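You operate a simulated robot arm through the tools that you are given. There is no shell and no other tool. Be economical: measure what you need, move in short steps, check, and stop when the job is done.

Carry out the task below with a simulated two-armed robot. There is one attempt and no reset: what you move stays moved.

Task
Switch the sound switch on. Put the black marker on the top of the blue locker. Put one of the table cards from the top of the round table with the microphone on the top of the right table. Take the yellow wagon and leave it on the green tray. Fetch the juice carton and stand it on the yellow tile on the top of the blue standing table. Put the white lorry on the top of the left table away on the top of the front table. Pull the blue container door open. Any order will do. Set down upright: table card, juice carton, white lorry.

The check looks at the end state, three seconds after you hand in, the way a careful person would. Anything else that was tipped, shoved, dropped, spilled or broken makes it a failure.

Robot
Two 7-joint arms with two-finger grippers on one trunk, on a base that drives. Base frame: it is fixed to the floor where the robot stands at the start and does not move with it; the origin is under the middle of the robot, x ahead of it, y to its left, z up. Units: m, degrees, N and s.
The left shoulder is at the start at [0.042, 0.17, 1.298], the right one opposite. With the tool pointing down near the work surface each hand reaches from about 0.1 to 0.62 m from the robot's upright axis, wherever it stands, measured 20 degrees to its own side. Places, roughly: black marker (13x3x3 cm) [0.4, -1.3, 1]; blue container door [-9.4, -6.1, 0.8]; green tray (15x11x3 cm) [-2.5, 1.1, 0.8]; juice carton [-4.5, 4, 1.25]; sound switch [0.5, 0, 1]; table card [-1.5, -0.25, 1.25]; top of the blue locker [0.4, 2, 1.1]; top of the front table [-6.8, -1.1, 0.8]; top of the right table [-4.2, -2.8, 0.8]; white lorry (24x7x8 cm) [-5.3, 1.3, 0.8]; yellow tile [-4.25, 3.75, 1]; yellow wagon (10x5x5 cm) [0.3, 2.2, 1.1]. Payload 2.69 kg a hand.
Tool frame (each hand has its own): the origin (TCP) lies between the finger pads and is the grasp point; the fingertips stand 0.02 m ahead of it; z points along the fingers, y is the line along which they close. Largest opening 0.1 m; the body of the gripper starts 0.063 m behind the TCP.
Orientation is that of the tool frame in the base frame, as a unit quaternion [x, y, z, w]. With the fingers straight down and closing along the base's y, the tool's x points along the base's -x, its y along +y and its z along -z.

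Tools
- The arms move only by the tool jog_arm. It takes "left_series", "right_series" or both (then of equal length, played together; a hand with none holds still); each is one flat list of numbers, 7 for each row, row after row: the shift along the base's x, y, z in m, then the turn, a rotation vector about the base's x, y, z in degrees, then the opening in per cent of the stroke, from 0 (shut) to 100 (fully open). In form: [tx, ty, tz, rx, ry, rz, jaw, tx, ty, tz, rx, ry, rz, jaw, ...]. A call has 1 to 8 rows; each row shifts and turns the commanded pose from where the row before left it. Rows are played at 5 a second. More than 0.05 m and 8.6 degrees between two rows, or a gripper value outside its range, and nothing of the call is played. Where a pose cannot be reached the arm comes as near as it can. A force on the tool above 40 N (or 10 N above the force at the start of the call, whichever is more), or a blocked arm, ends the call early, and 0.2 s more pass. The fingers move at their own pace (about 0.108 m/s each) and stop on an object; they squeeze with about 23 N. The grip force told is the motor's: it shows also when the fingers shut on nothing. Time passes only in rows, and 0.2 s behind the last, so rows that do not move let the fingers close. It gives the time, the measured TCP pose, the force on the tool (base axes), the opening and the grip force at its end, in the units of the frame above (readings bear some noise), with the torque about the TCP (base axes, N m) and any sound that the robot's microphone picked up.
- Cameras (640 x 400 px; columns grow to the right, rows downward): "scene" is now at [0.1823, -0.0106, 1.2423]; the picture's right is [-0.13, -0.99, 0.00], its down [-0.04, 0.00, -1.00] and it looks along [0.99, -0.13, -0.04] (base axes); focal length 215 px, centre (320, 200). "left" rides on the left gripper at [0.07, 0.019, -0.099] in its tool frame; the picture's right is [-0.26, 0.97, 0.00], its down [-0.75, -0.20, -0.63] and it looks along [-0.61, -0.16, 0.78] (tool axes); focal length 230 px, centre (320, 200). "right" rides on the right gripper at [0.07, -0.019, -0.099] in its tool frame; the picture's right is [0.26, 0.97, 0.00], its down [-0.75, 0.20, -0.63] and it looks along [-0.61, 0.16, 0.78] (tool axes); focal length 230 px, centre (320, 200). There is no depth. A picture from a camera that has moved, and an enlarged one, comes with that camera's place and axes in the base frame and with its lens.
- capture(camera): a new picture of that camera. The clock stands still meanwhile.
- slide_trunk(by): slides the trunk up (or, below 0, down) by that many m; the arms and the scene camera ride with it, the base frame stays. It gives what a move gives, with no picture.
- base_move(legs): drives the robot by 1 to 6 legs, each [ahead, turn to the left] in m and degrees, along the robot's own axes; the way and the turn of a leg run together, so that a leg with both is an arc; at most 1.5 m and 180 degrees a leg. The arms and the cameras ride along, it lands a little off, and it stops where it bumps. It gives what a move gives.
- head_to(pan, tilt): turns the head with the scene camera to pan (to the left, within 60 degrees either way) and tilt (down, from -29 to 69), counted from straight ahead of the robot. It gives what a move gives.
- inspect(camera, box): a new picture of the part [left, top, right, bottom] of that camera's present view, enlarged. The clock stands still meanwhile.
- hand_in(): hands the job in; it is judged then, once.

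Work in short steps. Places have to be worked out from the pictures, the camera data and where the tool is seen: move nearer, look again, correct. Check each grasp and each placing, and mend what went wrong. You have 186 turns and 166 pictures in all, those below and enlarged ones among them. Open the grippers and draw the arms clear of the work before you hand the job in, unless the task says otherwise; then end with one line.

The tools are called after ">>>" as name(argument=value, ...) on one line, values as JSON. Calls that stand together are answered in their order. jog_arm: Moves the arms, as the interface text tells. Its arguments: {"type":"object","properties":{"left_series":{"type":"array","items":{"type":"number"}},"right_series":{"type":"array","items":{"type":"number"}}},"required":[]} The other tools are called the same way: slide_trunk (by) slides the trunk up or down; base_move (legs) drives the base; head_to (pan, tilt) turns the head that bears the scene camera; capture (camera) takes a picture; inspect (camera, box) takes an enlarged picture of a part of a camera's view; hand_in () hands the job in.

At the start:

```text
clock: 0.0
left_tcp_pos: [0.528, 0.1736, 1.298]
left_tcp_rot: [0.0, 1.0, 0.0, -0.001]
left_contact_force: [-0.6, 0.5, 1.1]
left_torque: [-0.02, -0.01, 0.01]
left_width: 0.1001
left_grasp_force: 0.1
right_tcp_pos: [0.3362, -0.1441, 1.2412]
right_tcp_rot: [0.0, 1.0, -0.001, 0.0]
right_contact_force: [0.1, -0.6, -0.3]
right_torque: [0.05, -0.03, -0.01]
right_width: 0.1
right_grasp_force: 0.1
trunk travel left (down, up): [-0.525, 0.165]
robot x, y, heading: [-0.0001, 0.0017, -0.0]
head pan, tilt: [-7.7, 1.5]
```

scene: 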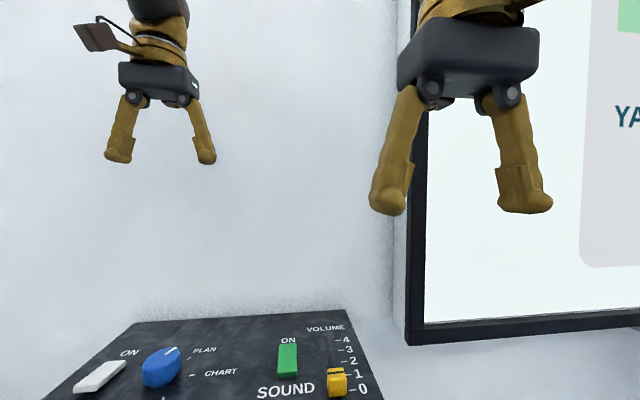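
right: 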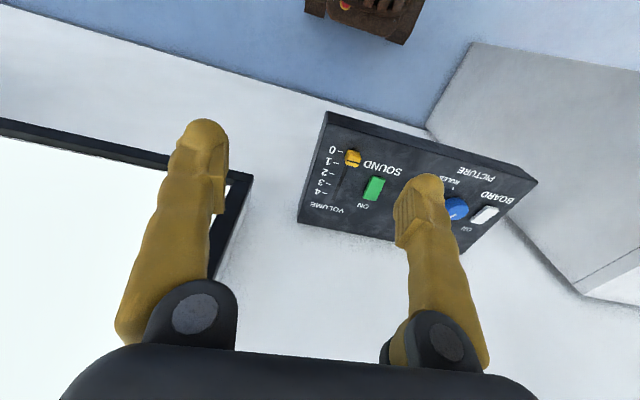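
left: 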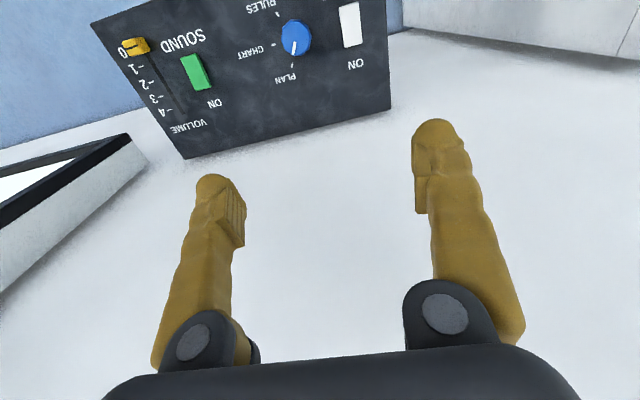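

The panel with the green sound switch is ahead and low. I look down at it with the head and enlarge it.

>>> head_to(pan=0, tilt=35)

>>> capture(camera="scene")

>>> inspect(camera="right", box=[290, 100, 550, 260])

```text
clock: 1.0
left_tcp_pos: [0.5094, 0.1728, 1.3066]
left_tcp_rot: [0.0, 1.0, 0.0, 0.006]
left_contact_force: [0.1, 0.3, 0.7]
left_torque: [0.01, 0.04, 0.01]
left_width: 0.0999
left_grasp_force: 0.1
right_tcp_pos: [0.3177, -0.1439, 1.245]
right_tcp_rot: [0.001, 1.0, 0.0, 0.007]
right_contact_force: [0.9, 0.9, -0.3]
right_torque: [0.02, 0.04, 0.0]
right_width: 0.1002
right_grasp_force: 0.0
trunk travel left (down, up): [-0.525, 0.165]
robot x, y, heading: [-0.0, -0.0003, 0.1]
head pan, tilt: [0.0, 35.0]
```

```text
162 pictures are left
camera scene: at [0.1812, 0.0016, 1.1883], right [0.0, -1.0, 0.0], down [-0.59, 0.0, -0.81], along [0.81, 0.0, -0.59], focal length 215 px, centre (320, 200)
```

scene: 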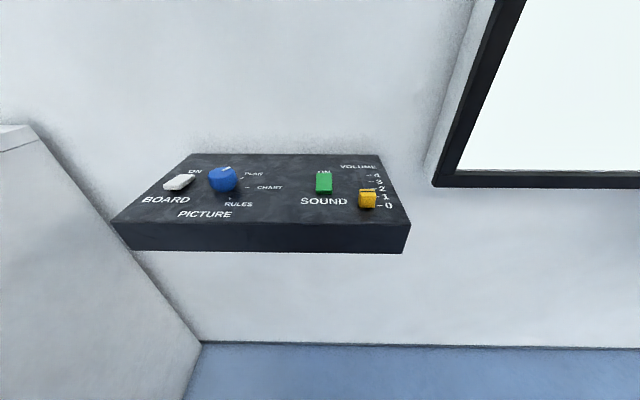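

```text
2.46 times, centred on (420, 180) of right
camera zoom: at [0.2474, -0.1622, 1.3427], right [-0.26, 0.97, -0.01], down [0.74, 0.2, 0.64], along [0.62, 0.16, -0.77], focal length 566 px, centre (74, 249)
```

zoom: 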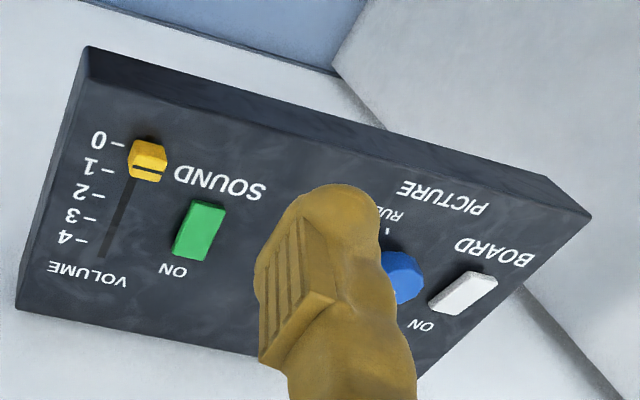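

The green switch sits near [0.48, -0.005, 1.008]. I enlarge it to see which side is down.

>>> inspect(camera="scene", box=[290, 150, 410, 225])

>>> inspect(camera="left", box=[100, 0, 400, 188])

```text
5.33 times, centred on (350, 188) of scene
camera zoom: at [0.1812, 0.0016, 1.1883], right [0.0, -1.0, 0.0], down [-0.59, 0.0, -0.81], along [0.81, 0.0, -0.59], focal length 1148 px, centre (160, 267)
```

zoom: 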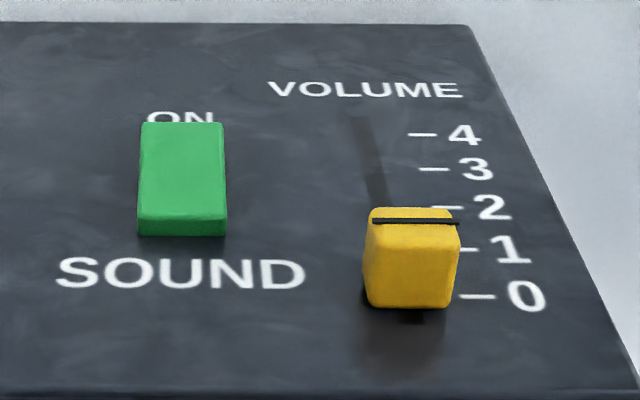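

```text
2.13 times, centred on (250, 94) of left
camera zoom: at [0.4393, 0.1913, 1.4023], right [0.26, 0.97, 0.0], down [0.74, -0.2, 0.64], along [0.62, -0.16, -0.77], focal length 490 px, centre (469, 426)
```

zoom: 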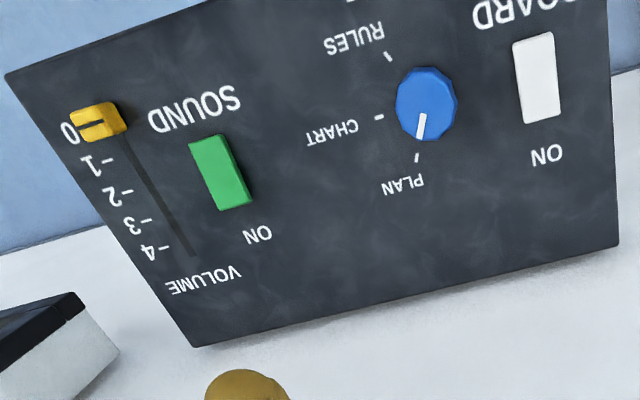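

The far (ON) end stands up; I'll press it with the closed right fingertips at about x 0.492. First move above it.

>>> jog_arm(right_series=[0.035, 0.028, 0, 0, 0, 0, 0, 0.035, 0.028, 0, 0, 0, 0, 0, 0.035, 0.028, 0, 0, 0, 0, 0, 0.035, 0.028, 0, 0, 0, 0, 0, 0.034, 0.027, 0, 0, 0, 0, 0, 0, 0, -0.05, 0, 0, 0, 0, 0, 0, -0.05, 0, 0, 0, 0, 0, 0, -0.05, 0, 0, 0, 0])

>>> capture(camera="scene")

```text
clock: 2.8
left_tcp_pos: [0.5105, 0.1723, 1.3066]
left_tcp_rot: [0.002, 1.0, 0.001, 0.008]
left_contact_force: [-0.1, 0.8, 0.3]
left_torque: [0.0, 0.02, 0.01]
left_width: 0.1001
left_grasp_force: 0.2
right_tcp_pos: [0.4884, -0.0055, 1.0945]
right_tcp_rot: [0.0, 1.0, 0.0, 0.008]
right_contact_force: [-0.5, -0.2, -1.0]
right_torque: [0.04, 0.01, -0.02]
right_width: 0.0
right_grasp_force: 23.2
trunk travel left (down, up): [-0.525, 0.165]
robot x, y, heading: [0.0004, -0.0013, -0.1]
head pan, tilt: [0.0, 35.0]
```

```text
158 pictures are left
camera scene: at [0.1805, 0.001, 1.1884], right [0.0, -1.0, 0.0], down [-0.59, 0.0, -0.81], along [0.81, 0.0, -0.59], focal length 215 px, centre (320, 200)
```

scene: 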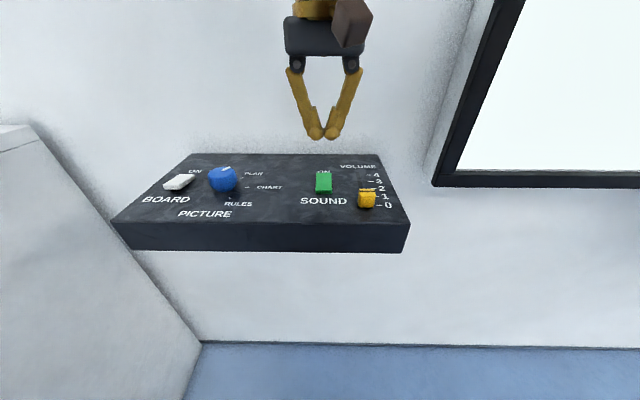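

Fingertips are above the switch's far end. I lower until contact and press slightly.

>>> jog_arm(right_series=[0.003, 0, -0.04, 0, 0, 0, 0, 0, 0, -0.015, 0, 0, 0, 0, 0, 0, -0.01, 0, 0, 0, 0, 0, 0, -0.01, 0, 0, 0, 0, 0, 0, -0.01, 0, 0, 0, 0])

>>> inspect(camera="scene", box=[260, 120, 420, 220])

```text
clock: 3.9
left_tcp_pos: [0.484, 0.1722, 1.316]
left_tcp_rot: [0.001, 1.0, 0.0, 0.016]
left_contact_force: [0.6, 0.7, 0.7]
left_torque: [0.0, -0.04, -0.01]
left_width: 0.0997
left_grasp_force: 0.2
right_tcp_pos: [0.4782, -0.0047, 1.034]
right_tcp_rot: [0.001, 1.0, 0.002, 0.023]
right_contact_force: [-0.5, 0.1, 0.4]
right_torque: [-0.02, -0.02, 0.02]
right_width: 0.0
right_grasp_force: 29.2
trunk travel left (down, up): [-0.525, 0.165]
robot x, y, heading: [-0.0012, -0.0002, -0.1]
head pan, tilt: [0.0, 35.0]
stopped in row 5 (right hand): the force on the tool passed its limit at 46 N (the readings are from after the stop); the commanded pose is now the measured one
```

```text
4.00 times, centred on (340, 170) of scene
camera zoom: at [0.1768, 0.0018, 1.1888], right [0.0, -1.0, 0.0], down [-0.59, 0.0, -0.81], along [0.81, 0.0, -0.59], focal length 861 px, centre (240, 320)
```

zoom: 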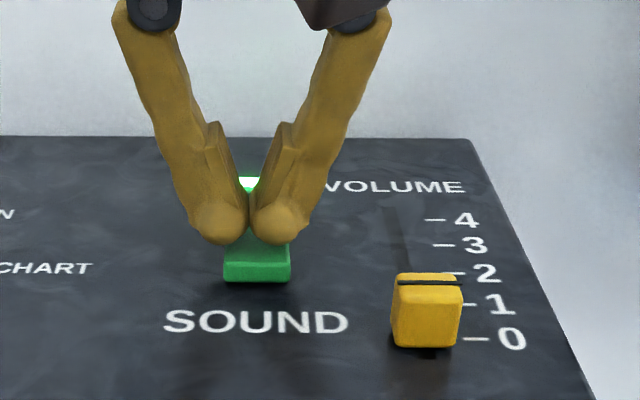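

Something lit up green under the fingers. I lift and check.

>>> jog_arm(right_series=[0, 0, 0.03, 0, 0, 0, 0, 0, 0, 0.05, 0, 0, 0, 0, 0, 0, 0.05, 0, 0, 0, 0, -0.03, -0.03, 0.03, 0, 0, 0, 0])

>>> inspect(camera="scene", box=[260, 120, 420, 220])

```text
refused: row 4 steps farther than a row can; nothing moved
```

```text
4.00 times, centred on (340, 170) of scene
camera zoom: at [0.1768, 0.0018, 1.1888], right [0.0, -1.0, 0.0], down [-0.59, 0.0, -0.81], along [0.81, 0.0, -0.59], focal length 861 px, centre (240, 320)
```

zoom: 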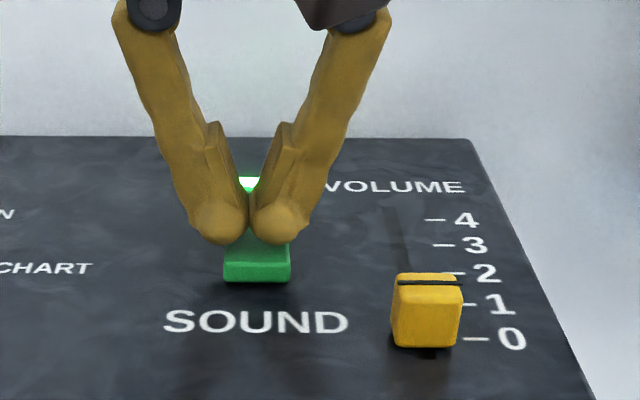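

The last row was too long; I lift with smaller steps.

>>> jog_arm(right_series=[0, 0, 0.03, 0, 0, 0, 0, 0, 0, 0.05, 0, 0, 0, 0, 0, 0, 0.05, 0, 0, 0, 0, -0.03, -0.03, 0.02, 0, 0, 0, 0, -0.03, -0.03, 0, 0, 0, 0, 0, -0.03, -0.03, 0, 0, 0, 0, 0])

>>> inspect(camera="scene", box=[260, 120, 420, 220])

```text
clock: 5.2
left_tcp_pos: [0.4858, 0.1705, 1.3152]
left_tcp_rot: [0.0, 1.0, 0.0, 0.016]
left_contact_force: [-0.8, -1.5, -0.3]
left_torque: [0.02, -0.06, -0.01]
left_width: 0.1001
left_grasp_force: 0.0
right_tcp_pos: [0.3905, -0.0973, 1.1829]
right_tcp_rot: [0.001, 1.0, 0.002, 0.021]
right_contact_force: [0.0, -0.6, 0.0]
right_torque: [-0.01, -0.01, -0.02]
right_width: 0.0
right_grasp_force: 29.5
trunk travel left (down, up): [-0.525, 0.165]
robot x, y, heading: [-0.0008, -0.0045, -0.0]
head pan, tilt: [0.0, 35.0]
```

```text
4.00 times, centred on (340, 170) of scene
camera zoom: at [0.1784, 0.0003, 1.1887], right [0.0, -1.0, 0.0], down [-0.59, 0.0, -0.81], along [0.81, 0.0, -0.59], focal length 861 px, centre (240, 320)
```

zoom: 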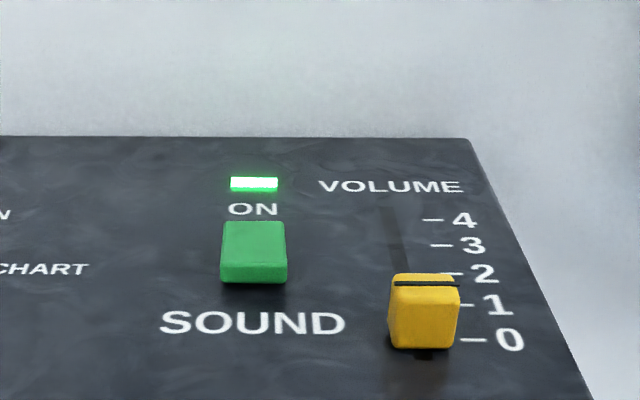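

The sound lamp is lit. Now I look right toward the marker and left toward the locker.

>>> head_to(pan=-55, tilt=15)

>>> capture(camera="scene")

>>> head_to(pan=58, tilt=15)

>>> capture(camera="scene")

```text
clock: 6.5
left_tcp_pos: [0.4877, 0.1721, 1.3133]
left_tcp_rot: [-0.001, 1.0, -0.001, 0.015]
left_contact_force: [0.6, 0.1, 0.5]
left_torque: [0.0, 0.03, -0.02]
left_width: 0.1
left_grasp_force: 0.1
right_tcp_pos: [0.3921, -0.0946, 1.1826]
right_tcp_rot: [0.0, 1.0, 0.001, 0.02]
right_contact_force: [-0.4, -0.3, -0.3]
right_torque: [-0.02, 0.02, -0.02]
right_width: 0.0001
right_grasp_force: 29.7
trunk travel left (down, up): [-0.525, 0.165]
robot x, y, heading: [0.0027, -0.0009, 0.3]
head pan, tilt: [-55.0, 15.0]
```

```text
154 pictures are left
camera scene: at [0.1459, -0.0749, 1.2211], right [-0.82, -0.57, 0.01], down [-0.17, 0.21, -0.96], along [0.55, -0.79, -0.27], focal length 215 px, centre (320, 200)
```

scene: 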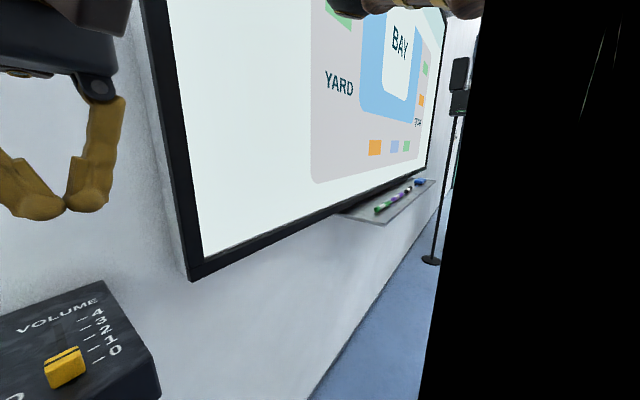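

```text
clock: 8.4
left_tcp_pos: [0.489, 0.172, 1.3149]
left_tcp_rot: [0.001, 1.0, 0.0, 0.016]
left_contact_force: [-0.6, -0.5, -0.7]
left_torque: [-0.04, 0.02, 0.01]
left_width: 0.0999
left_grasp_force: 0.1
right_tcp_pos: [0.3912, -0.0938, 1.1833]
right_tcp_rot: [0.001, 1.0, 0.002, 0.021]
right_contact_force: [-0.4, -0.1, -0.3]
right_torque: [0.0, 0.05, -0.04]
right_width: 0.0001
right_grasp_force: 29.1
trunk travel left (down, up): [-0.525, 0.165]
robot x, y, heading: [0.0001, 0.0019, -0.0]
head pan, tilt: [58.0, 15.0]
```

```text
153 pictures are left
camera scene: at [0.1417, 0.0807, 1.2212], right [0.85, -0.53, -0.01], down [-0.15, -0.22, -0.96], along [0.51, 0.82, -0.27], focal length 215 px, centre (320, 200)
```

scene: 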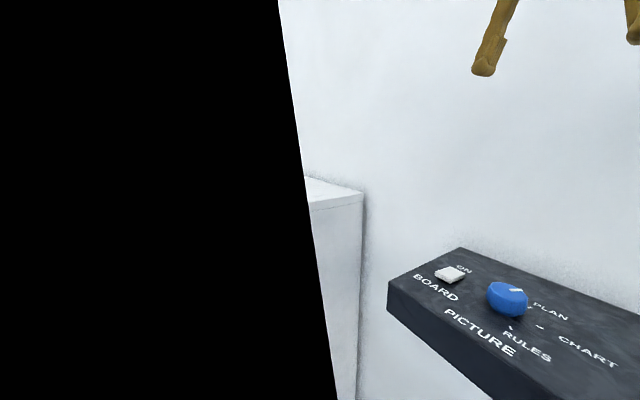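

Most of the wide pan is blocked by the body. I tuck both hands closer and turn the base right to look along the wall.

>>> jog_arm(left_series=[-0.05, 0, 0, 0, 0, 0, 100, -0.05, 0, 0, 0, 0, 0, 100, -0.05, 0, 0, 0, 0, 0, 100, -0.03, 0, 0, 0, 0, 0, 100], right_series=[-0.03, -0.04, 0.03, 0, 0, 0, 100, -0.03, -0.03, 0.03, 0, 0, 0, 100, -0.03, 0, 0.03, 0, 0, 0, 100, 0, 0, 0.03, 0, 0, 0, 100])

>>> base_move(legs=[[-0.1, 0], [0, -90]])

>>> head_to(pan=0, tilt=15)

>>> capture(camera="scene")

```text
refused: row 1 steps farther than a row can; nothing moved
```

```text
clock: 13.4
left_tcp_pos: [0.0808, -0.4853, 1.3148]
left_tcp_rot: [0.701, 0.713, -0.009, 0.01]
left_contact_force: [0.3, -0.1, 0.2]
left_torque: [0.01, -0.01, 0.0]
left_width: 0.1
left_grasp_force: 0.0
right_tcp_pos: [-0.1875, -0.3948, 1.1823]
right_tcp_rot: [0.701, 0.713, -0.012, 0.016]
right_contact_force: [0.9, 0.1, 0.1]
right_torque: [-0.02, 0.04, 0.0]
right_width: 0.0
right_grasp_force: 29.4
trunk travel left (down, up): [-0.525, 0.165]
robot x, y, heading: [-0.0875, -0.002, -89.0]
head pan, tilt: [58.0, 15.0]
```

```text
clock: 14.7
left_tcp_pos: [0.0807, -0.4635, 1.3217]
left_tcp_rot: [0.701, 0.713, -0.016, 0.018]
left_contact_force: [0.2, 0.1, -0.9]
left_torque: [-0.03, 0.02, 0.02]
left_width: 0.0999
left_grasp_force: 0.2
right_tcp_pos: [-0.1883, -0.3768, 1.1879]
right_tcp_rot: [0.701, 0.712, -0.018, 0.022]
right_contact_force: [-0.1, -0.1, 0.6]
right_torque: [-0.02, 0.02, 0.01]
right_width: 0.0
right_grasp_force: 30.0
trunk travel left (down, up): [-0.525, 0.165]
robot x, y, heading: [-0.0867, -0.0024, -89.2]
head pan, tilt: [0.0, 15.0]
```

```text
152 pictures are left
camera scene: at [-0.085, -0.1826, 1.2205], right [-1.0, -0.02, 0.0], down [-0.01, 0.27, -0.96], along [0.02, -0.96, -0.28], focal length 215 px, centre (320, 200)
```

scene: 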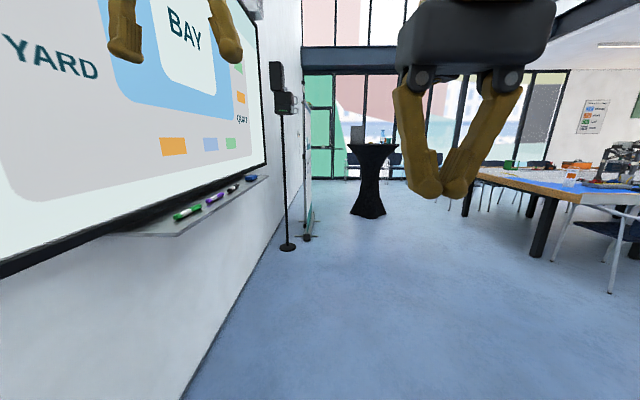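

The tray with pens (green, purple, black, blue eraser) runs along the wall. I drive ahead about 1.1 m, turn to face it, and open/raise the right hand.

>>> base_move(legs=[[1.12, 0], [0, 89]])

>>> head_to(pan=-15, tilt=35)

>>> capture(camera="scene")

>>> capture(camera="right")

```text
clock: 24.2
left_tcp_pos: [0.3941, -0.9667, 1.3213]
left_tcp_rot: [0.026, 0.999, 0.001, 0.023]
left_contact_force: [-0.2, -0.4, 0.6]
left_torque: [0.03, 0.01, 0.02]
left_width: 0.1
left_grasp_force: 0.0
right_tcp_pos: [0.2862, -1.2288, 1.1875]
right_tcp_rot: [0.026, 0.999, 0.001, 0.028]
right_contact_force: [0.9, -0.6, 0.2]
right_torque: [0.01, 0.0, 0.01]
right_width: 0.0
right_grasp_force: 29.2
trunk travel left (down, up): [-0.525, 0.165]
robot x, y, heading: [-0.0824, -1.1145, -3.1]
head pan, tilt: [0.0, 15.0]
```

```text
clock: 25.0
left_tcp_pos: [0.3721, -0.9667, 1.3292]
left_tcp_rot: [0.025, 0.999, 0.0, 0.032]
left_contact_force: [-0.3, -0.4, 0.0]
left_torque: [0.01, -0.02, 0.01]
left_width: 0.1001
left_grasp_force: 0.0
right_tcp_pos: [0.267, -1.2287, 1.194]
right_tcp_rot: [0.025, 0.999, 0.0, 0.037]
right_contact_force: [-0.5, 0.3, -0.5]
right_torque: [0.01, 0.03, -0.03]
right_width: 0.0
right_grasp_force: 29.2
trunk travel left (down, up): [-0.525, 0.165]
robot x, y, heading: [-0.0797, -1.1136, -3.0]
head pan, tilt: [-15.0, 35.0]
```

```text
151 pictures are left
camera scene: at [0.0928, -1.1451, 1.1887], right [-0.31, -0.95, 0.0], down [-0.56, 0.18, -0.81], along [0.77, -0.25, -0.59], focal length 215 px, centre (320, 200)
```

scene: 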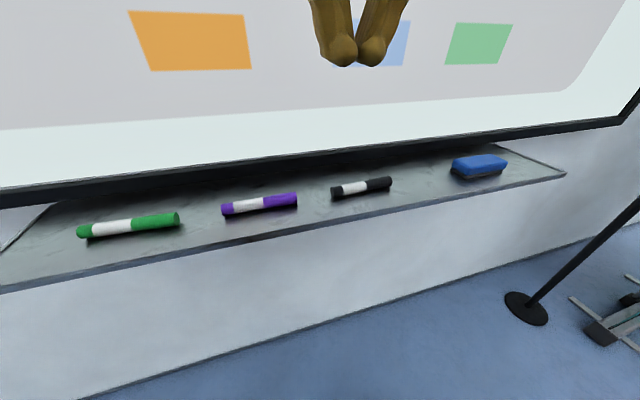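

```text
150 pictures are left
camera right: at [0.1898, -1.2439, 1.2871], right [-0.21, 0.98, -0.02], down [0.71, 0.16, 0.68], along [0.67, 0.13, -0.73], focal length 230 px, centre (320, 200)
```

right: 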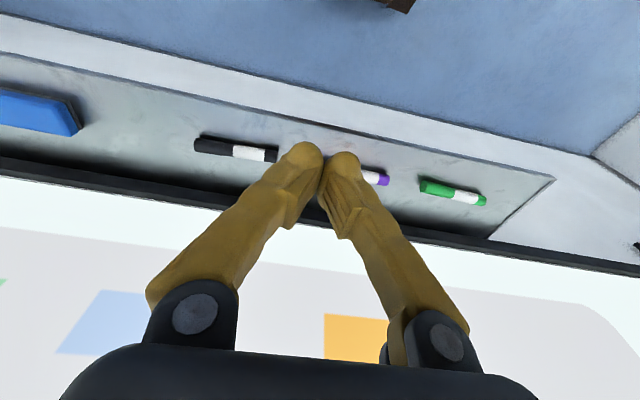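

The marker lies along y at about [0.44, -1.353, 0.933], close to the board. I yaw the right gripper -87° so it closes along x, opening to 50%, and move toward above it.

>>> jog_arm(right_series=[0.014, -0.015, 0, 0, 0, -8.5, 50, 0.014, -0.015, 0, 0, 0, -8.5, 50, 0.014, -0.015, 0, 0, 0, -8.5, 50, 0.014, -0.015, 0, 0, 0, -8.5, 50, 0.014, -0.015, 0, 0, 0, -8.5, 50, 0.014, -0.015, 0, 0, 0, -8.5, 50, 0.014, -0.015, 0, 0, 0, -8.5, 50, 0.014, -0.015, 0, 0, 0, -8.5, 50])

>>> jog_arm(right_series=[0.014, 0, -0.03, 0, 0, -8.5, 50, 0.014, 0, -0.03, 0, 0, -8.5, 50, 0, 0, -0.02, 0, -7, 0, 50, 0, 0, -0.02, 0, -4, 0, 50, 0, 0, 0, 0, 0, 0, 50])

>>> capture(camera="right")

>>> capture(camera="scene")

```text
clock: 26.8
left_tcp_pos: [0.3733, -0.9665, 1.328]
left_tcp_rot: [0.024, 0.999, 0.0, 0.031]
left_contact_force: [-0.1, 0.1, 0.5]
left_torque: [0.0, 0.02, -0.04]
left_width: 0.1001
left_grasp_force: 0.1
right_tcp_pos: [0.382, -1.3497, 1.1935]
right_tcp_rot: [0.581, 0.813, -0.02, 0.031]
right_contact_force: [0.0, -0.8, 0.8]
right_torque: [0.02, 0.01, 0.0]
right_width: 0.05
right_grasp_force: 0.0
trunk travel left (down, up): [-0.525, 0.165]
robot x, y, heading: [-0.0793, -1.1182, -3.1]
head pan, tilt: [-15.0, 35.0]
```

```text
clock: 28.0
left_tcp_pos: [0.3732, -0.9659, 1.3296]
left_tcp_rot: [0.025, 0.999, 0.0, 0.032]
left_contact_force: [0.5, 0.7, -0.3]
left_torque: [0.0, -0.01, 0.0]
left_width: 0.1001
left_grasp_force: 0.0
right_tcp_pos: [0.4081, -1.3497, 1.0935]
right_tcp_rot: [0.694, 0.713, 0.042, 0.096]
right_contact_force: [-0.3, -1.1, 0.3]
right_torque: [0.03, 0.0, -0.04]
right_width: 0.0498
right_grasp_force: 0.1
trunk travel left (down, up): [-0.525, 0.165]
robot x, y, heading: [-0.0845, -1.1145, -2.8]
head pan, tilt: [-15.0, 35.0]
```

```text
149 pictures are left
camera right: at [0.3696, -1.2721, 1.1803], right [0.94, 0.29, 0.17], down [0.09, -0.7, 0.71], along [0.32, -0.66, -0.68], focal length 230 px, centre (320, 200)
```

right: 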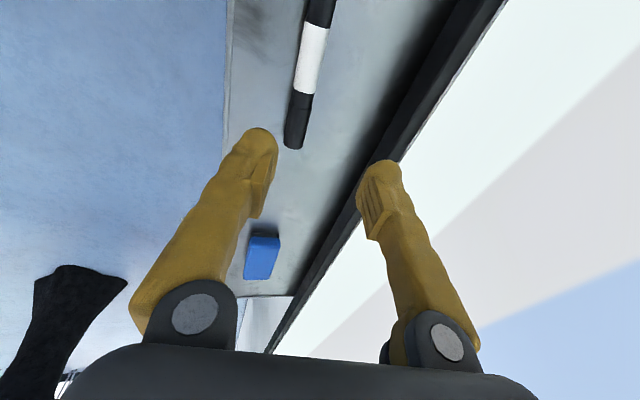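

```text
148 pictures are left
camera scene: at [0.0929, -1.1449, 1.1886], right [-0.31, -0.95, 0.0], down [-0.56, 0.18, -0.81], along [0.77, -0.25, -0.59], focal length 215 px, centre (320, 200)
```

scene: 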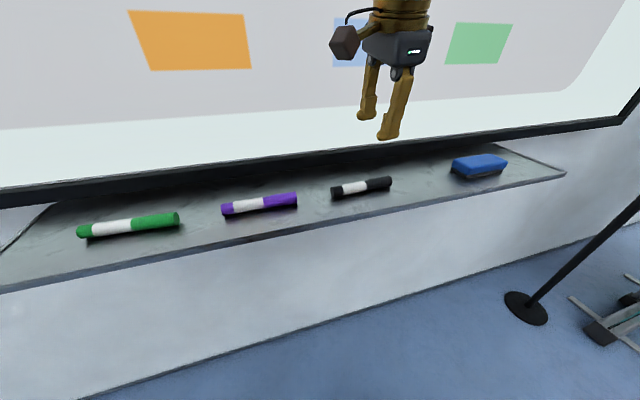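

The marker centre works out at [0.427, -1.347, 0.942]. I go down to z≈0.955 aligned in x.

>>> jog_arm(right_series=[0.017, 0.003, -0.03, 0, 0, 0, 50, 0.002, 0, -0.04, 0, 0, 0, 50, 0, 0, -0.04, 0, 0, 0, 50, 0, 0, -0.02, 0, 0, 0, 50, 0, 0, 0, 0, 0, 0, 50])

>>> capture(camera="right")

>>> inspect(camera="scene", box=[280, 110, 440, 210])

```text
clock: 29.1
left_tcp_pos: [0.3463, -0.9644, 1.3388]
left_tcp_rot: [0.025, 0.999, -0.001, 0.042]
left_contact_force: [-1.1, 0.0, 0.4]
left_torque: [0.02, -0.1, -0.02]
left_width: 0.1001
left_grasp_force: 0.1
right_tcp_pos: [0.4123, -1.3433, 0.9811]
right_tcp_rot: [0.692, 0.712, 0.054, 0.105]
right_contact_force: [-0.8, 0.0, 0.0]
right_torque: [-0.04, -0.04, 0.02]
right_width: 0.0502
right_grasp_force: 0.1
trunk travel left (down, up): [-0.525, 0.165]
robot x, y, heading: [-0.0827, -1.1136, -2.9]
head pan, tilt: [-15.0, 35.0]
stopped in row 5 (right hand): the force on the tool passed its limit at 46 N (the readings are from after the stop); the commanded pose is now the measured one
```

```text
147 pictures are left
camera right: at [0.3701, -1.2669, 1.0677], right [0.94, 0.29, 0.19], down [0.07, -0.7, 0.71], along [0.34, -0.66, -0.67], focal length 230 px, centre (320, 200)
```

right: 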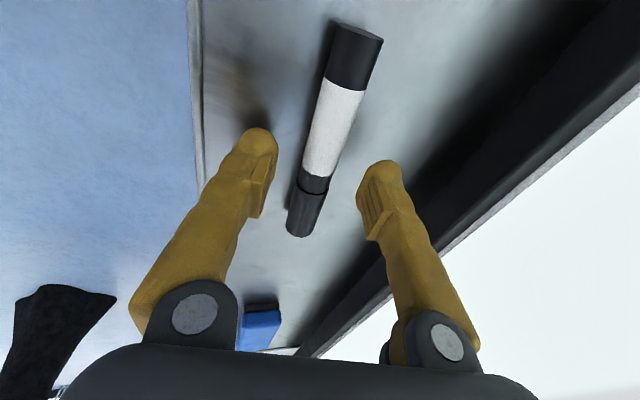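

```text
4.00 times, centred on (360, 160) of scene
camera zoom: at [0.089, -1.1449, 1.1892], right [-0.31, -0.95, 0.0], down [-0.56, 0.18, -0.81], along [0.77, -0.25, -0.58], focal length 861 px, centre (160, 360)
```

zoom: 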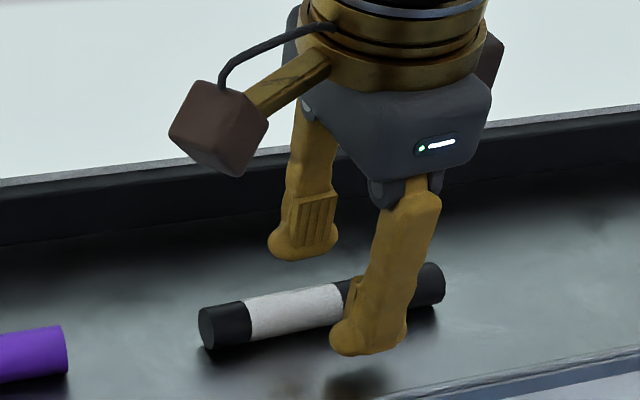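

The near tip touched the tray (top ≈0.93). I reduce the tilt, align yaw with the marker, narrow the jaw a little, recentre, and stop at z≈0.957.

>>> jog_arm(right_series=[0.013, 0, 0.01, 0, 5, 0, 42, 0.003, 0, 0, 4, 0, 0, 42, 0, 0, 0, 0, 0, -7, 42, 0, 0, 0, 0, 0, 0, 42])

>>> capture(camera="right")

>>> inspect(camera="scene", box=[280, 110, 440, 210])

```text
clock: 30.1
left_tcp_pos: [0.3519, -0.9646, 1.335]
left_tcp_rot: [0.025, 0.999, 0.0, 0.039]
left_contact_force: [-0.3, -0.6, -0.3]
left_torque: [0.04, -0.02, 0.0]
left_width: 0.0998
left_grasp_force: 0.0
right_tcp_pos: [0.431, -1.3436, 0.9888]
right_tcp_rot: [0.739, 0.671, 0.043, 0.05]
right_contact_force: [0.0, 0.5, 0.0]
right_torque: [0.03, 0.01, 0.01]
right_width: 0.0422
right_grasp_force: 0.1
trunk travel left (down, up): [-0.525, 0.165]
robot x, y, heading: [-0.08, -1.1135, -3.0]
head pan, tilt: [-15.0, 35.0]
```

```text
145 pictures are left
camera right: at [0.4061, -1.2701, 1.0837], right [0.98, 0.17, 0.13], down [0.04, -0.76, 0.65], along [0.2, -0.63, -0.75], focal length 230 px, centre (320, 200)
```

right: 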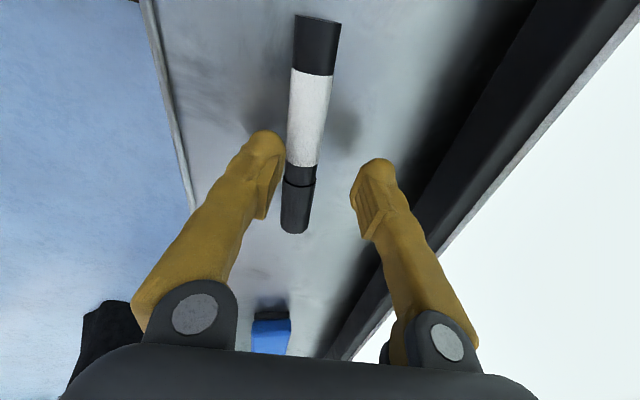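

```text
4.00 times, centred on (360, 160) of scene
camera zoom: at [0.0927, -1.1454, 1.1886], right [-0.31, -0.95, 0.0], down [-0.56, 0.18, -0.81], along [0.77, -0.25, -0.59], focal length 861 px, centre (160, 360)
```

zoom: 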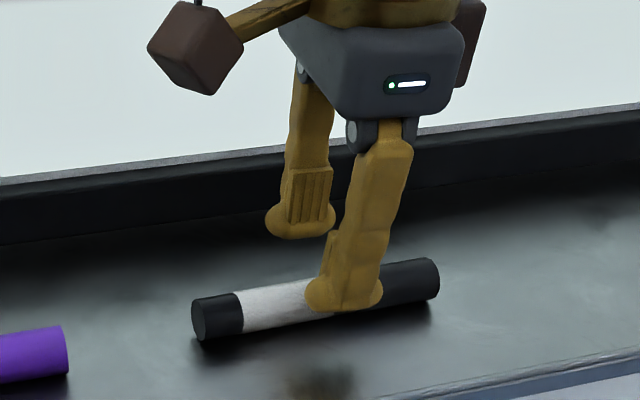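

The marker axis is about 6 mm nearer than the TCP. I shift back and lower.

>>> jog_arm(right_series=[-0.006, 0, -0.014, 0, 0, 0, 42, 0, 0, -0.012, 0, 0, 0, 42, 0, 0, -0.006, 0, 0, 0, 42, 0, 0, 0, 0, 0, 0, 42])

>>> capture(camera="right")

>>> inspect(camera="scene", box=[280, 110, 440, 210])

```text
clock: 30.7
left_tcp_pos: [0.3313, -0.9635, 1.3208]
left_tcp_rot: [0.025, 1.0, 0.001, 0.016]
left_contact_force: [-0.7, 0.4, 1.0]
left_torque: [-0.01, 0.01, 0.04]
left_width: 0.1001
left_grasp_force: 0.0
right_tcp_pos: [0.4117, -1.3409, 0.9745]
right_tcp_rot: [0.738, 0.67, 0.053, 0.059]
right_contact_force: [0.0, 0.0, 0.7]
right_torque: [-0.03, -0.01, -0.05]
right_width: 0.0417
right_grasp_force: 0.1
trunk travel left (down, up): [-0.525, 0.165]
robot x, y, heading: [-0.0827, -1.1146, -2.9]
head pan, tilt: [-15.0, 35.0]
stopped in row 3 (right hand): the force on the tool passed its limit at 45 N (the readings are from after the stop); the commanded pose is now the measured one
```

```text
143 pictures are left
camera right: at [0.3855, -1.2685, 1.0698], right [0.97, 0.16, 0.15], down [0.03, -0.76, 0.65], along [0.22, -0.63, -0.74], focal length 230 px, centre (320, 200)
```

right: 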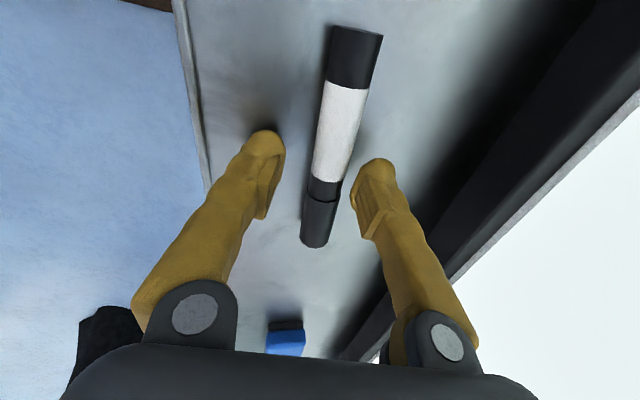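

```text
4.00 times, centred on (360, 160) of scene
camera zoom: at [0.0922, -1.1446, 1.1886], right [-0.31, -0.95, 0.0], down [-0.56, 0.18, -0.81], along [0.77, -0.25, -0.59], focal length 861 px, centre (160, 360)
```

zoom: 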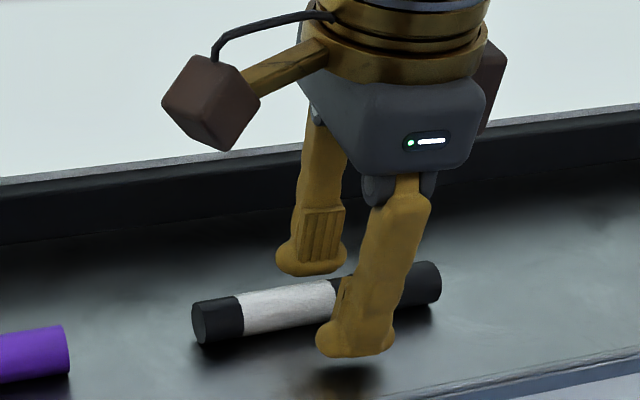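

Contact came with tips near 0.94, so the tray is a bit higher than thought. I straighten 5° more, recentre over the marker and only lower to z≈0.965.

>>> jog_arm(right_series=[0.008, 0, 0.005, 0, 5, 0, 42, 0.006, 0, 0, 0, 0, 0, 42, 0, 0, -0.006, 0, 0, 0, 42, 0, 0, -0.005, 0, 0, 0, 42, 0, 0, 0, 0, 0, 0, 42])

>>> capture(camera="right")

>>> inspect(camera="scene", box=[280, 110, 440, 210])

```text
clock: 31.9
left_tcp_pos: [0.3333, -0.9636, 1.32]
left_tcp_rot: [0.026, 1.0, 0.0, 0.018]
left_contact_force: [-0.9, 0.4, -0.4]
left_torque: [-0.02, -0.03, 0.04]
left_width: 0.0999
left_grasp_force: 0.1
right_tcp_pos: [0.4269, -1.3412, 0.9667]
right_tcp_rot: [0.74, 0.672, 0.02, 0.028]
right_contact_force: [-0.1, 0.0, -0.2]
right_torque: [-0.03, -0.01, -0.01]
right_width: 0.042
right_grasp_force: 0.1
trunk travel left (down, up): [-0.525, 0.165]
robot x, y, heading: [-0.0851, -1.1176, -3.0]
head pan, tilt: [-15.0, 35.0]
```

```text
141 pictures are left
camera right: at [0.4089, -1.2681, 1.0644], right [0.98, 0.16, 0.06], down [0.08, -0.76, 0.65], along [0.15, -0.63, -0.76], focal length 230 px, centre (320, 200)
```

right: 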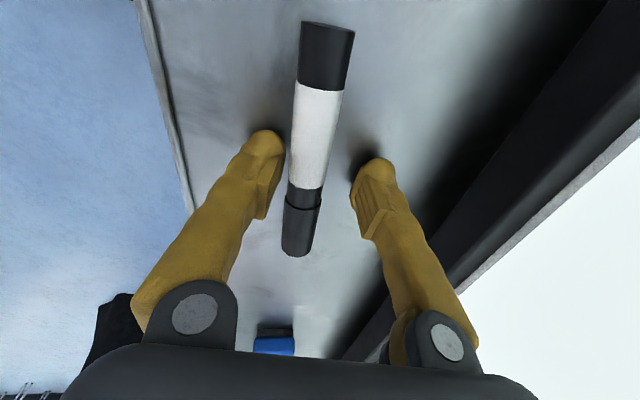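

```text
4.00 times, centred on (360, 160) of scene
camera zoom: at [0.0933, -1.1448, 1.1886], right [-0.31, -0.95, 0.0], down [-0.56, 0.18, -0.81], along [0.77, -0.25, -0.59], focal length 861 px, centre (160, 360)
```

zoom: 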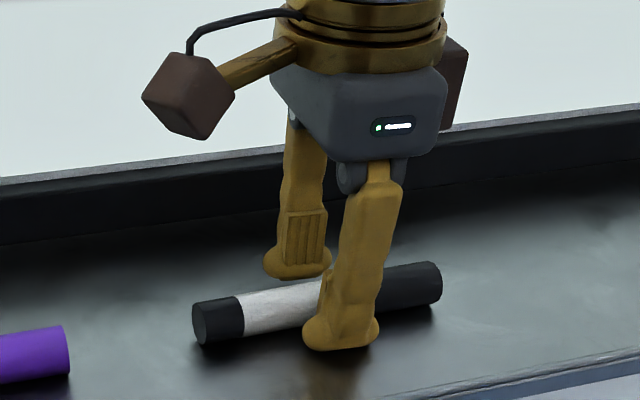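

The fingers straddle the marker just above the tray. I close here and look.

>>> jog_arm(right_series=[0, 0, -0.003, 0, 0, 0, 20, 0, 0, 0, 0, 0, 0, 0, 0, 0, 0, 0, 0, 0, 0, 0, 0, 0, 0, 0, 0, 0])

>>> capture(camera="right")

```text
clock: 32.9
left_tcp_pos: [0.3331, -0.9642, 1.3209]
left_tcp_rot: [0.025, 1.0, 0.0, 0.018]
left_contact_force: [-0.2, -1.0, 0.3]
left_torque: [-0.04, 0.0, 0.02]
left_width: 0.1001
left_grasp_force: 0.1
right_tcp_pos: [0.4266, -1.3404, 0.9644]
right_tcp_rot: [0.74, 0.672, 0.02, 0.029]
right_contact_force: [0.5, -0.9, 5.8]
right_torque: [0.02, -0.01, 0.0]
right_width: 0.0198
right_grasp_force: 23.0
trunk travel left (down, up): [-0.525, 0.165]
robot x, y, heading: [-0.083, -1.1163, -2.9]
head pan, tilt: [-15.0, 35.0]
```

```text
139 pictures are left
camera right: at [0.4089, -1.2683, 1.062], right [0.98, 0.16, 0.06], down [0.08, -0.76, 0.65], along [0.16, -0.63, -0.76], focal length 230 px, centre (320, 200)
```

right: 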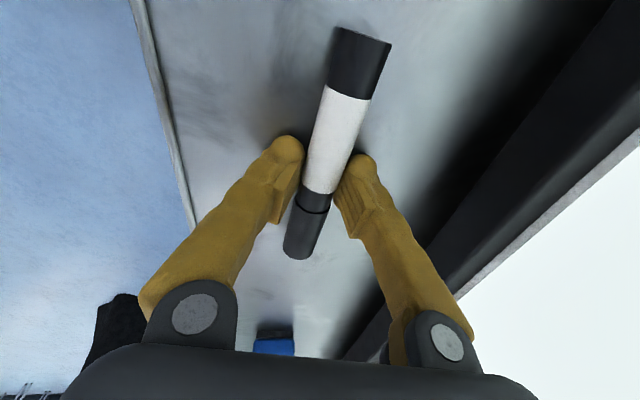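

Gripped at 2 cm width. I lift straight up and back from the board.

>>> jog_arm(right_series=[0, 0, 0.02, 0, 0, 0, 0, -0.01, 0, 0.04, 0, 0, 0, 0, -0.02, 0, 0.04, 0, 0, 0, 0, -0.03, 0, 0.03, 0, 0, 0, 0, -0.03, 0, 0.03, 0, 0, 0, 0, -0.03, 0.02, 0.03, 0, 0, 0, 0, -0.03, 0.02, 0.03, 0, 0, 0, 0])

>>> capture(camera="right")

>>> capture(camera="scene")

```text
clock: 34.5
left_tcp_pos: [0.3328, -0.9628, 1.3208]
left_tcp_rot: [0.025, 1.0, 0.0, 0.017]
left_contact_force: [-0.6, 0.6, 0.5]
left_torque: [0.02, 0.0, 0.0]
left_width: 0.1
left_grasp_force: 0.1
right_tcp_pos: [0.2782, -1.302, 1.1851]
right_tcp_rot: [0.74, 0.672, 0.018, 0.03]
right_contact_force: [0.6, 0.6, 0.1]
right_torque: [-0.03, -0.02, 0.01]
right_width: 0.0194
right_grasp_force: 23.1
trunk travel left (down, up): [-0.525, 0.165]
robot x, y, heading: [-0.0851, -1.1142, -3.0]
head pan, tilt: [-15.0, 35.0]
```

```text
138 pictures are left
camera right: at [0.2583, -1.2292, 1.2825], right [0.98, 0.16, 0.06], down [0.08, -0.75, 0.65], along [0.16, -0.64, -0.76], focal length 230 px, centre (320, 200)
```

right: 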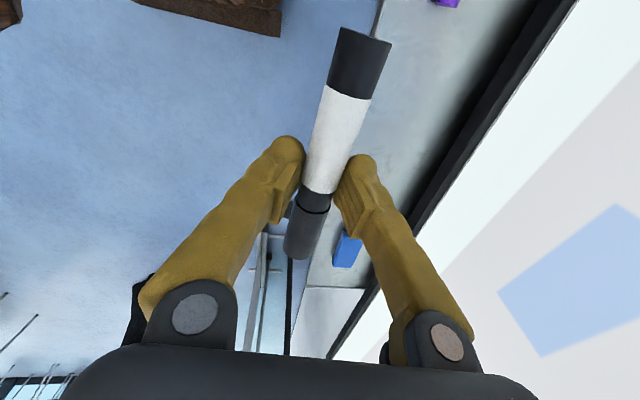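

```text
137 pictures are left
camera scene: at [0.0923, -1.1443, 1.1887], right [-0.31, -0.95, 0.0], down [-0.56, 0.18, -0.81], along [0.77, -0.25, -0.59], focal length 215 px, centre (320, 200)
```

scene: 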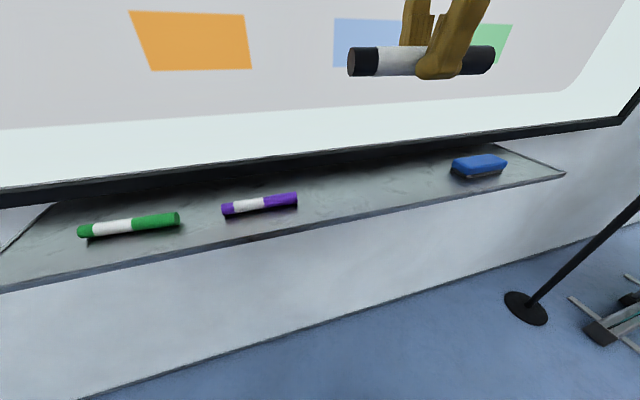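

Marker is held. I back off and turn to face +y, then look toward the lockers.

>>> base_move(legs=[[-0.2, 0], [0, 93]])

>>> head_to(pan=0, tilt=10)

>>> capture(camera="scene")

```text
clock: 36.7
left_tcp_pos: [0.0891, -0.9362, 1.2941]
left_tcp_rot: [0.009, 1.0, 0.001, -0.026]
left_contact_force: [-0.3, 0.2, -0.1]
left_torque: [-0.02, -0.07, 0.03]
left_width: 0.1001
left_grasp_force: 0.0
right_tcp_pos: [0.0482, -1.2784, 1.1976]
right_tcp_rot: [0.727, 0.684, 0.031, 0.044]
right_contact_force: [-0.3, 0.8, 1.3]
right_torque: [-0.06, -0.05, -0.01]
right_width: 0.0194
right_grasp_force: 23.1
trunk travel left (down, up): [-0.525, 0.165]
robot x, y, heading: [-0.279, -1.1052, -1.1]
head pan, tilt: [-15.0, 35.0]
stopped in leg 2: the robot was blocked; the commanded pose is now the measured one
```

```text
clock: 37.5
left_tcp_pos: [0.0927, -0.939, 1.2935]
left_tcp_rot: [0.008, 1.0, 0.002, -0.025]
left_contact_force: [-0.3, 0.4, -0.4]
left_torque: [-0.01, 0.02, -0.03]
left_width: 0.1001
left_grasp_force: 0.1
right_tcp_pos: [0.0521, -1.2815, 1.1964]
right_tcp_rot: [0.727, 0.684, 0.03, 0.041]
right_contact_force: [1.1, -0.6, -0.3]
right_torque: [0.01, -0.04, 0.01]
right_width: 0.0197
right_grasp_force: 22.8
trunk travel left (down, up): [-0.525, 0.165]
robot x, y, heading: [-0.2776, -1.1071, -1.0]
head pan, tilt: [0.0, 10.0]
```

```text
136 pictures are left
camera scene: at [-0.0921, -1.1069, 1.2285], right [-0.02, -1.0, 0.0], down [-0.19, 0.0, -0.98], along [0.98, -0.02, -0.19], focal length 215 px, centre (320, 200)
```

scene: 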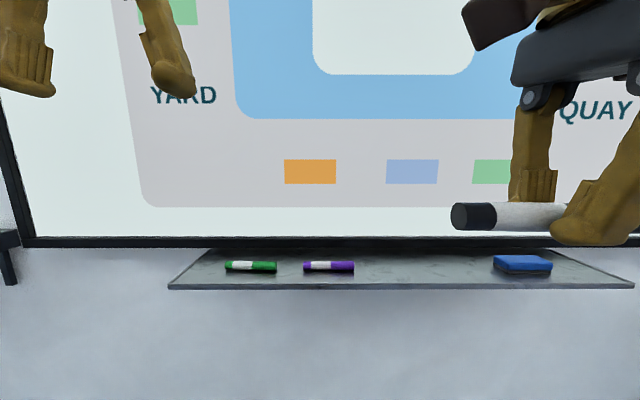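

The turn was blocked by something close behind. I go forward 0.17 m, where turning was free before, and try the turn in parts.

>>> base_move(legs=[[0.17, 0], [0, 45]])

>>> capture(camera="scene")

```text
clock: 39.6
left_tcp_pos: [0.2055, -0.9168, 1.2762]
left_tcp_rot: [-0.025, 0.998, 0.001, -0.056]
left_contact_force: [0.2, 0.9, 0.0]
left_torque: [-0.05, -0.09, 0.03]
left_width: 0.0999
left_grasp_force: 0.0
right_tcp_pos: [0.1936, -1.2616, 1.2064]
right_tcp_rot: [0.702, 0.709, 0.043, 0.055]
right_contact_force: [-0.8, 0.6, 0.2]
right_torque: [-0.06, -0.06, 0.04]
right_width: 0.0195
right_grasp_force: 22.7
trunk travel left (down, up): [-0.525, 0.165]
robot x, y, heading: [-0.1039, -1.1079, 2.8]
head pan, tilt: [0.0, 10.0]
stopped in leg 2: the robot was blocked; the commanded pose is now the measured one
```

```text
135 pictures are left
camera scene: at [0.0755, -1.0953, 1.229], right [0.05, -1.0, 0.0], down [-0.19, -0.01, -0.98], along [0.98, 0.05, -0.19], focal length 215 px, centre (320, 200)
```

scene: 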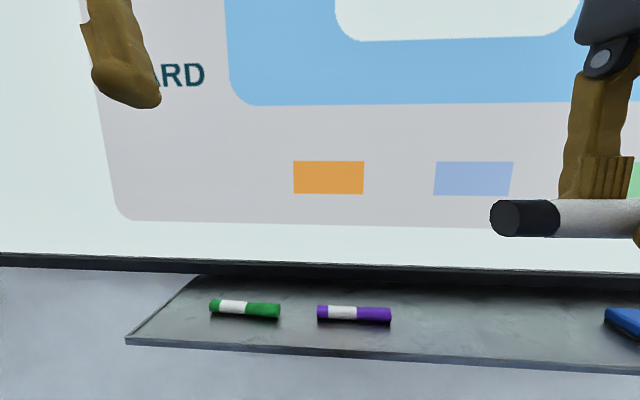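

Blocked again though at a different place. I look to both sides and down to find what is touching.

>>> head_to(pan=-50, tilt=25)

>>> capture(camera="scene")

>>> head_to(pan=50, tilt=25)

>>> capture(camera="scene")

>>> capture(camera="left")

>>> capture(camera="right")

```text
clock: 40.8
left_tcp_pos: [0.2116, -0.9199, 1.2782]
left_tcp_rot: [-0.026, 0.998, 0.003, -0.055]
left_contact_force: [1.0, 0.1, 0.5]
left_torque: [0.01, 0.02, 0.01]
left_width: 0.1002
left_grasp_force: 0.0
right_tcp_pos: [0.1985, -1.2641, 1.2047]
right_tcp_rot: [0.702, 0.709, 0.043, 0.052]
right_contact_force: [0.3, 0.2, -0.3]
right_torque: [-0.01, 0.05, -0.01]
right_width: 0.0192
right_grasp_force: 22.7
trunk travel left (down, up): [-0.525, 0.165]
robot x, y, heading: [-0.1042, -1.1086, 3.0]
head pan, tilt: [-50.0, 25.0]
```

```text
134 pictures are left
camera scene: at [0.0477, -1.1708, 1.2048], right [-0.73, -0.68, 0.01], down [-0.3, 0.31, -0.9], along [0.61, -0.67, -0.43], focal length 215 px, centre (320, 200)
```

scene: 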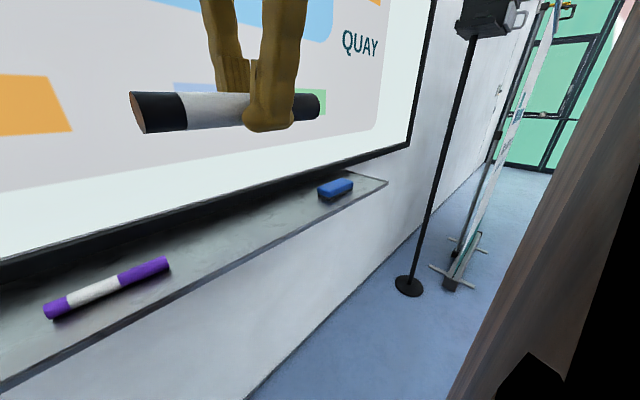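

```text
clock: 42.5
left_tcp_pos: [0.2102, -0.9196, 1.2777]
left_tcp_rot: [-0.026, 0.998, 0.002, -0.055]
left_contact_force: [0.3, 0.3, 0.8]
left_torque: [-0.04, 0.02, 0.0]
left_width: 0.1001
left_grasp_force: 0.0
right_tcp_pos: [0.1996, -1.2645, 1.2048]
right_tcp_rot: [0.703, 0.708, 0.043, 0.052]
right_contact_force: [0.7, 0.8, 0.3]
right_torque: [0.02, 0.02, 0.02]
right_width: 0.0193
right_grasp_force: 22.8
trunk travel left (down, up): [-0.525, 0.165]
robot x, y, heading: [-0.105, -1.1125, 2.6]
head pan, tilt: [50.0, 25.0]
```

```text
133 pictures are left
camera scene: at [0.0407, -1.0296, 1.2048], right [0.8, -0.61, -0.01], down [-0.27, -0.34, -0.9], along [0.54, 0.72, -0.43], focal length 215 px, centre (320, 200)
```

scene: 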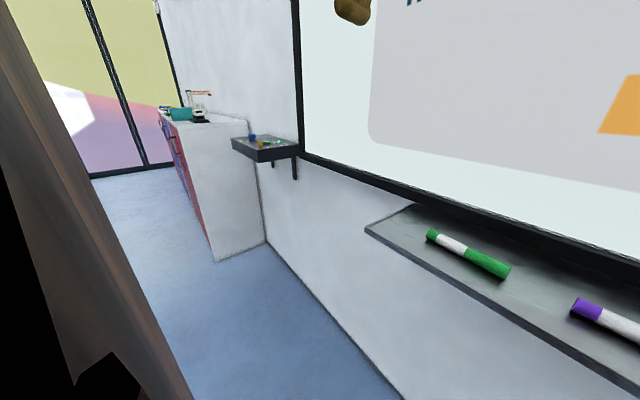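

```text
132 pictures are left
camera left: at [0.1517, -0.9047, 1.3834], right [0.21, 0.98, -0.02], down [0.82, -0.16, 0.54], along [0.53, -0.13, -0.84], focal length 230 px, centre (320, 200)
```

left: 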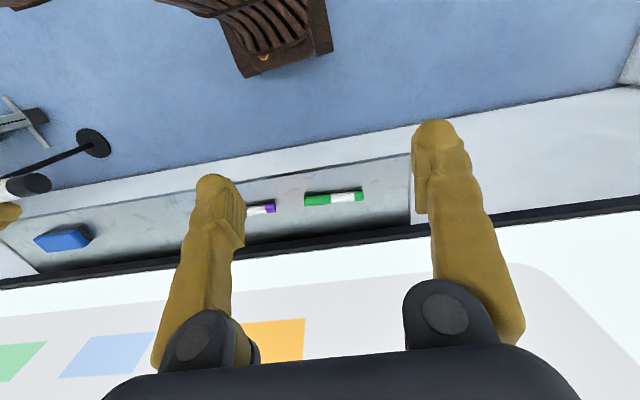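

```text
131 pictures are left
camera right: at [0.166, -1.1935, 1.2993], right [0.96, 0.27, 0.13], down [0.12, -0.74, 0.66], along [0.27, -0.62, -0.74], focal length 230 px, centre (320, 200)
```

right: 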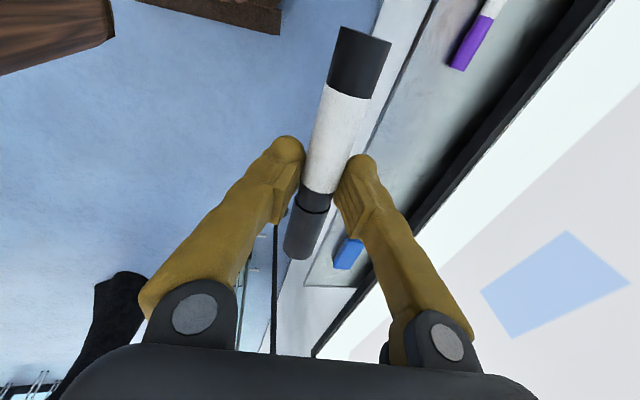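

Nothing is near the base in view. It may have been an effect of the arm reaction; I try a small turn alone.

>>> base_move(legs=[[0, 20]])

```text
clock: 44.0
left_tcp_pos: [0.128, -0.8226, 1.2916]
left_tcp_rot: [-0.198, 0.98, -0.002, -0.032]
left_contact_force: [-0.2, 0.4, 0.1]
left_torque: [0.0, -0.01, -0.01]
left_width: 0.1001
left_grasp_force: 0.1
right_tcp_pos: [0.2326, -1.1534, 1.2044]
right_tcp_rot: [0.571, 0.818, 0.051, 0.044]
right_contact_force: [0.4, 0.2, -0.8]
right_torque: [0.0, 0.0, 0.0]
right_width: 0.0195
right_grasp_force: 23.6
trunk travel left (down, up): [-0.525, 0.165]
robot x, y, heading: [-0.1076, -1.1091, 22.3]
head pan, tilt: [50.0, 25.0]
```

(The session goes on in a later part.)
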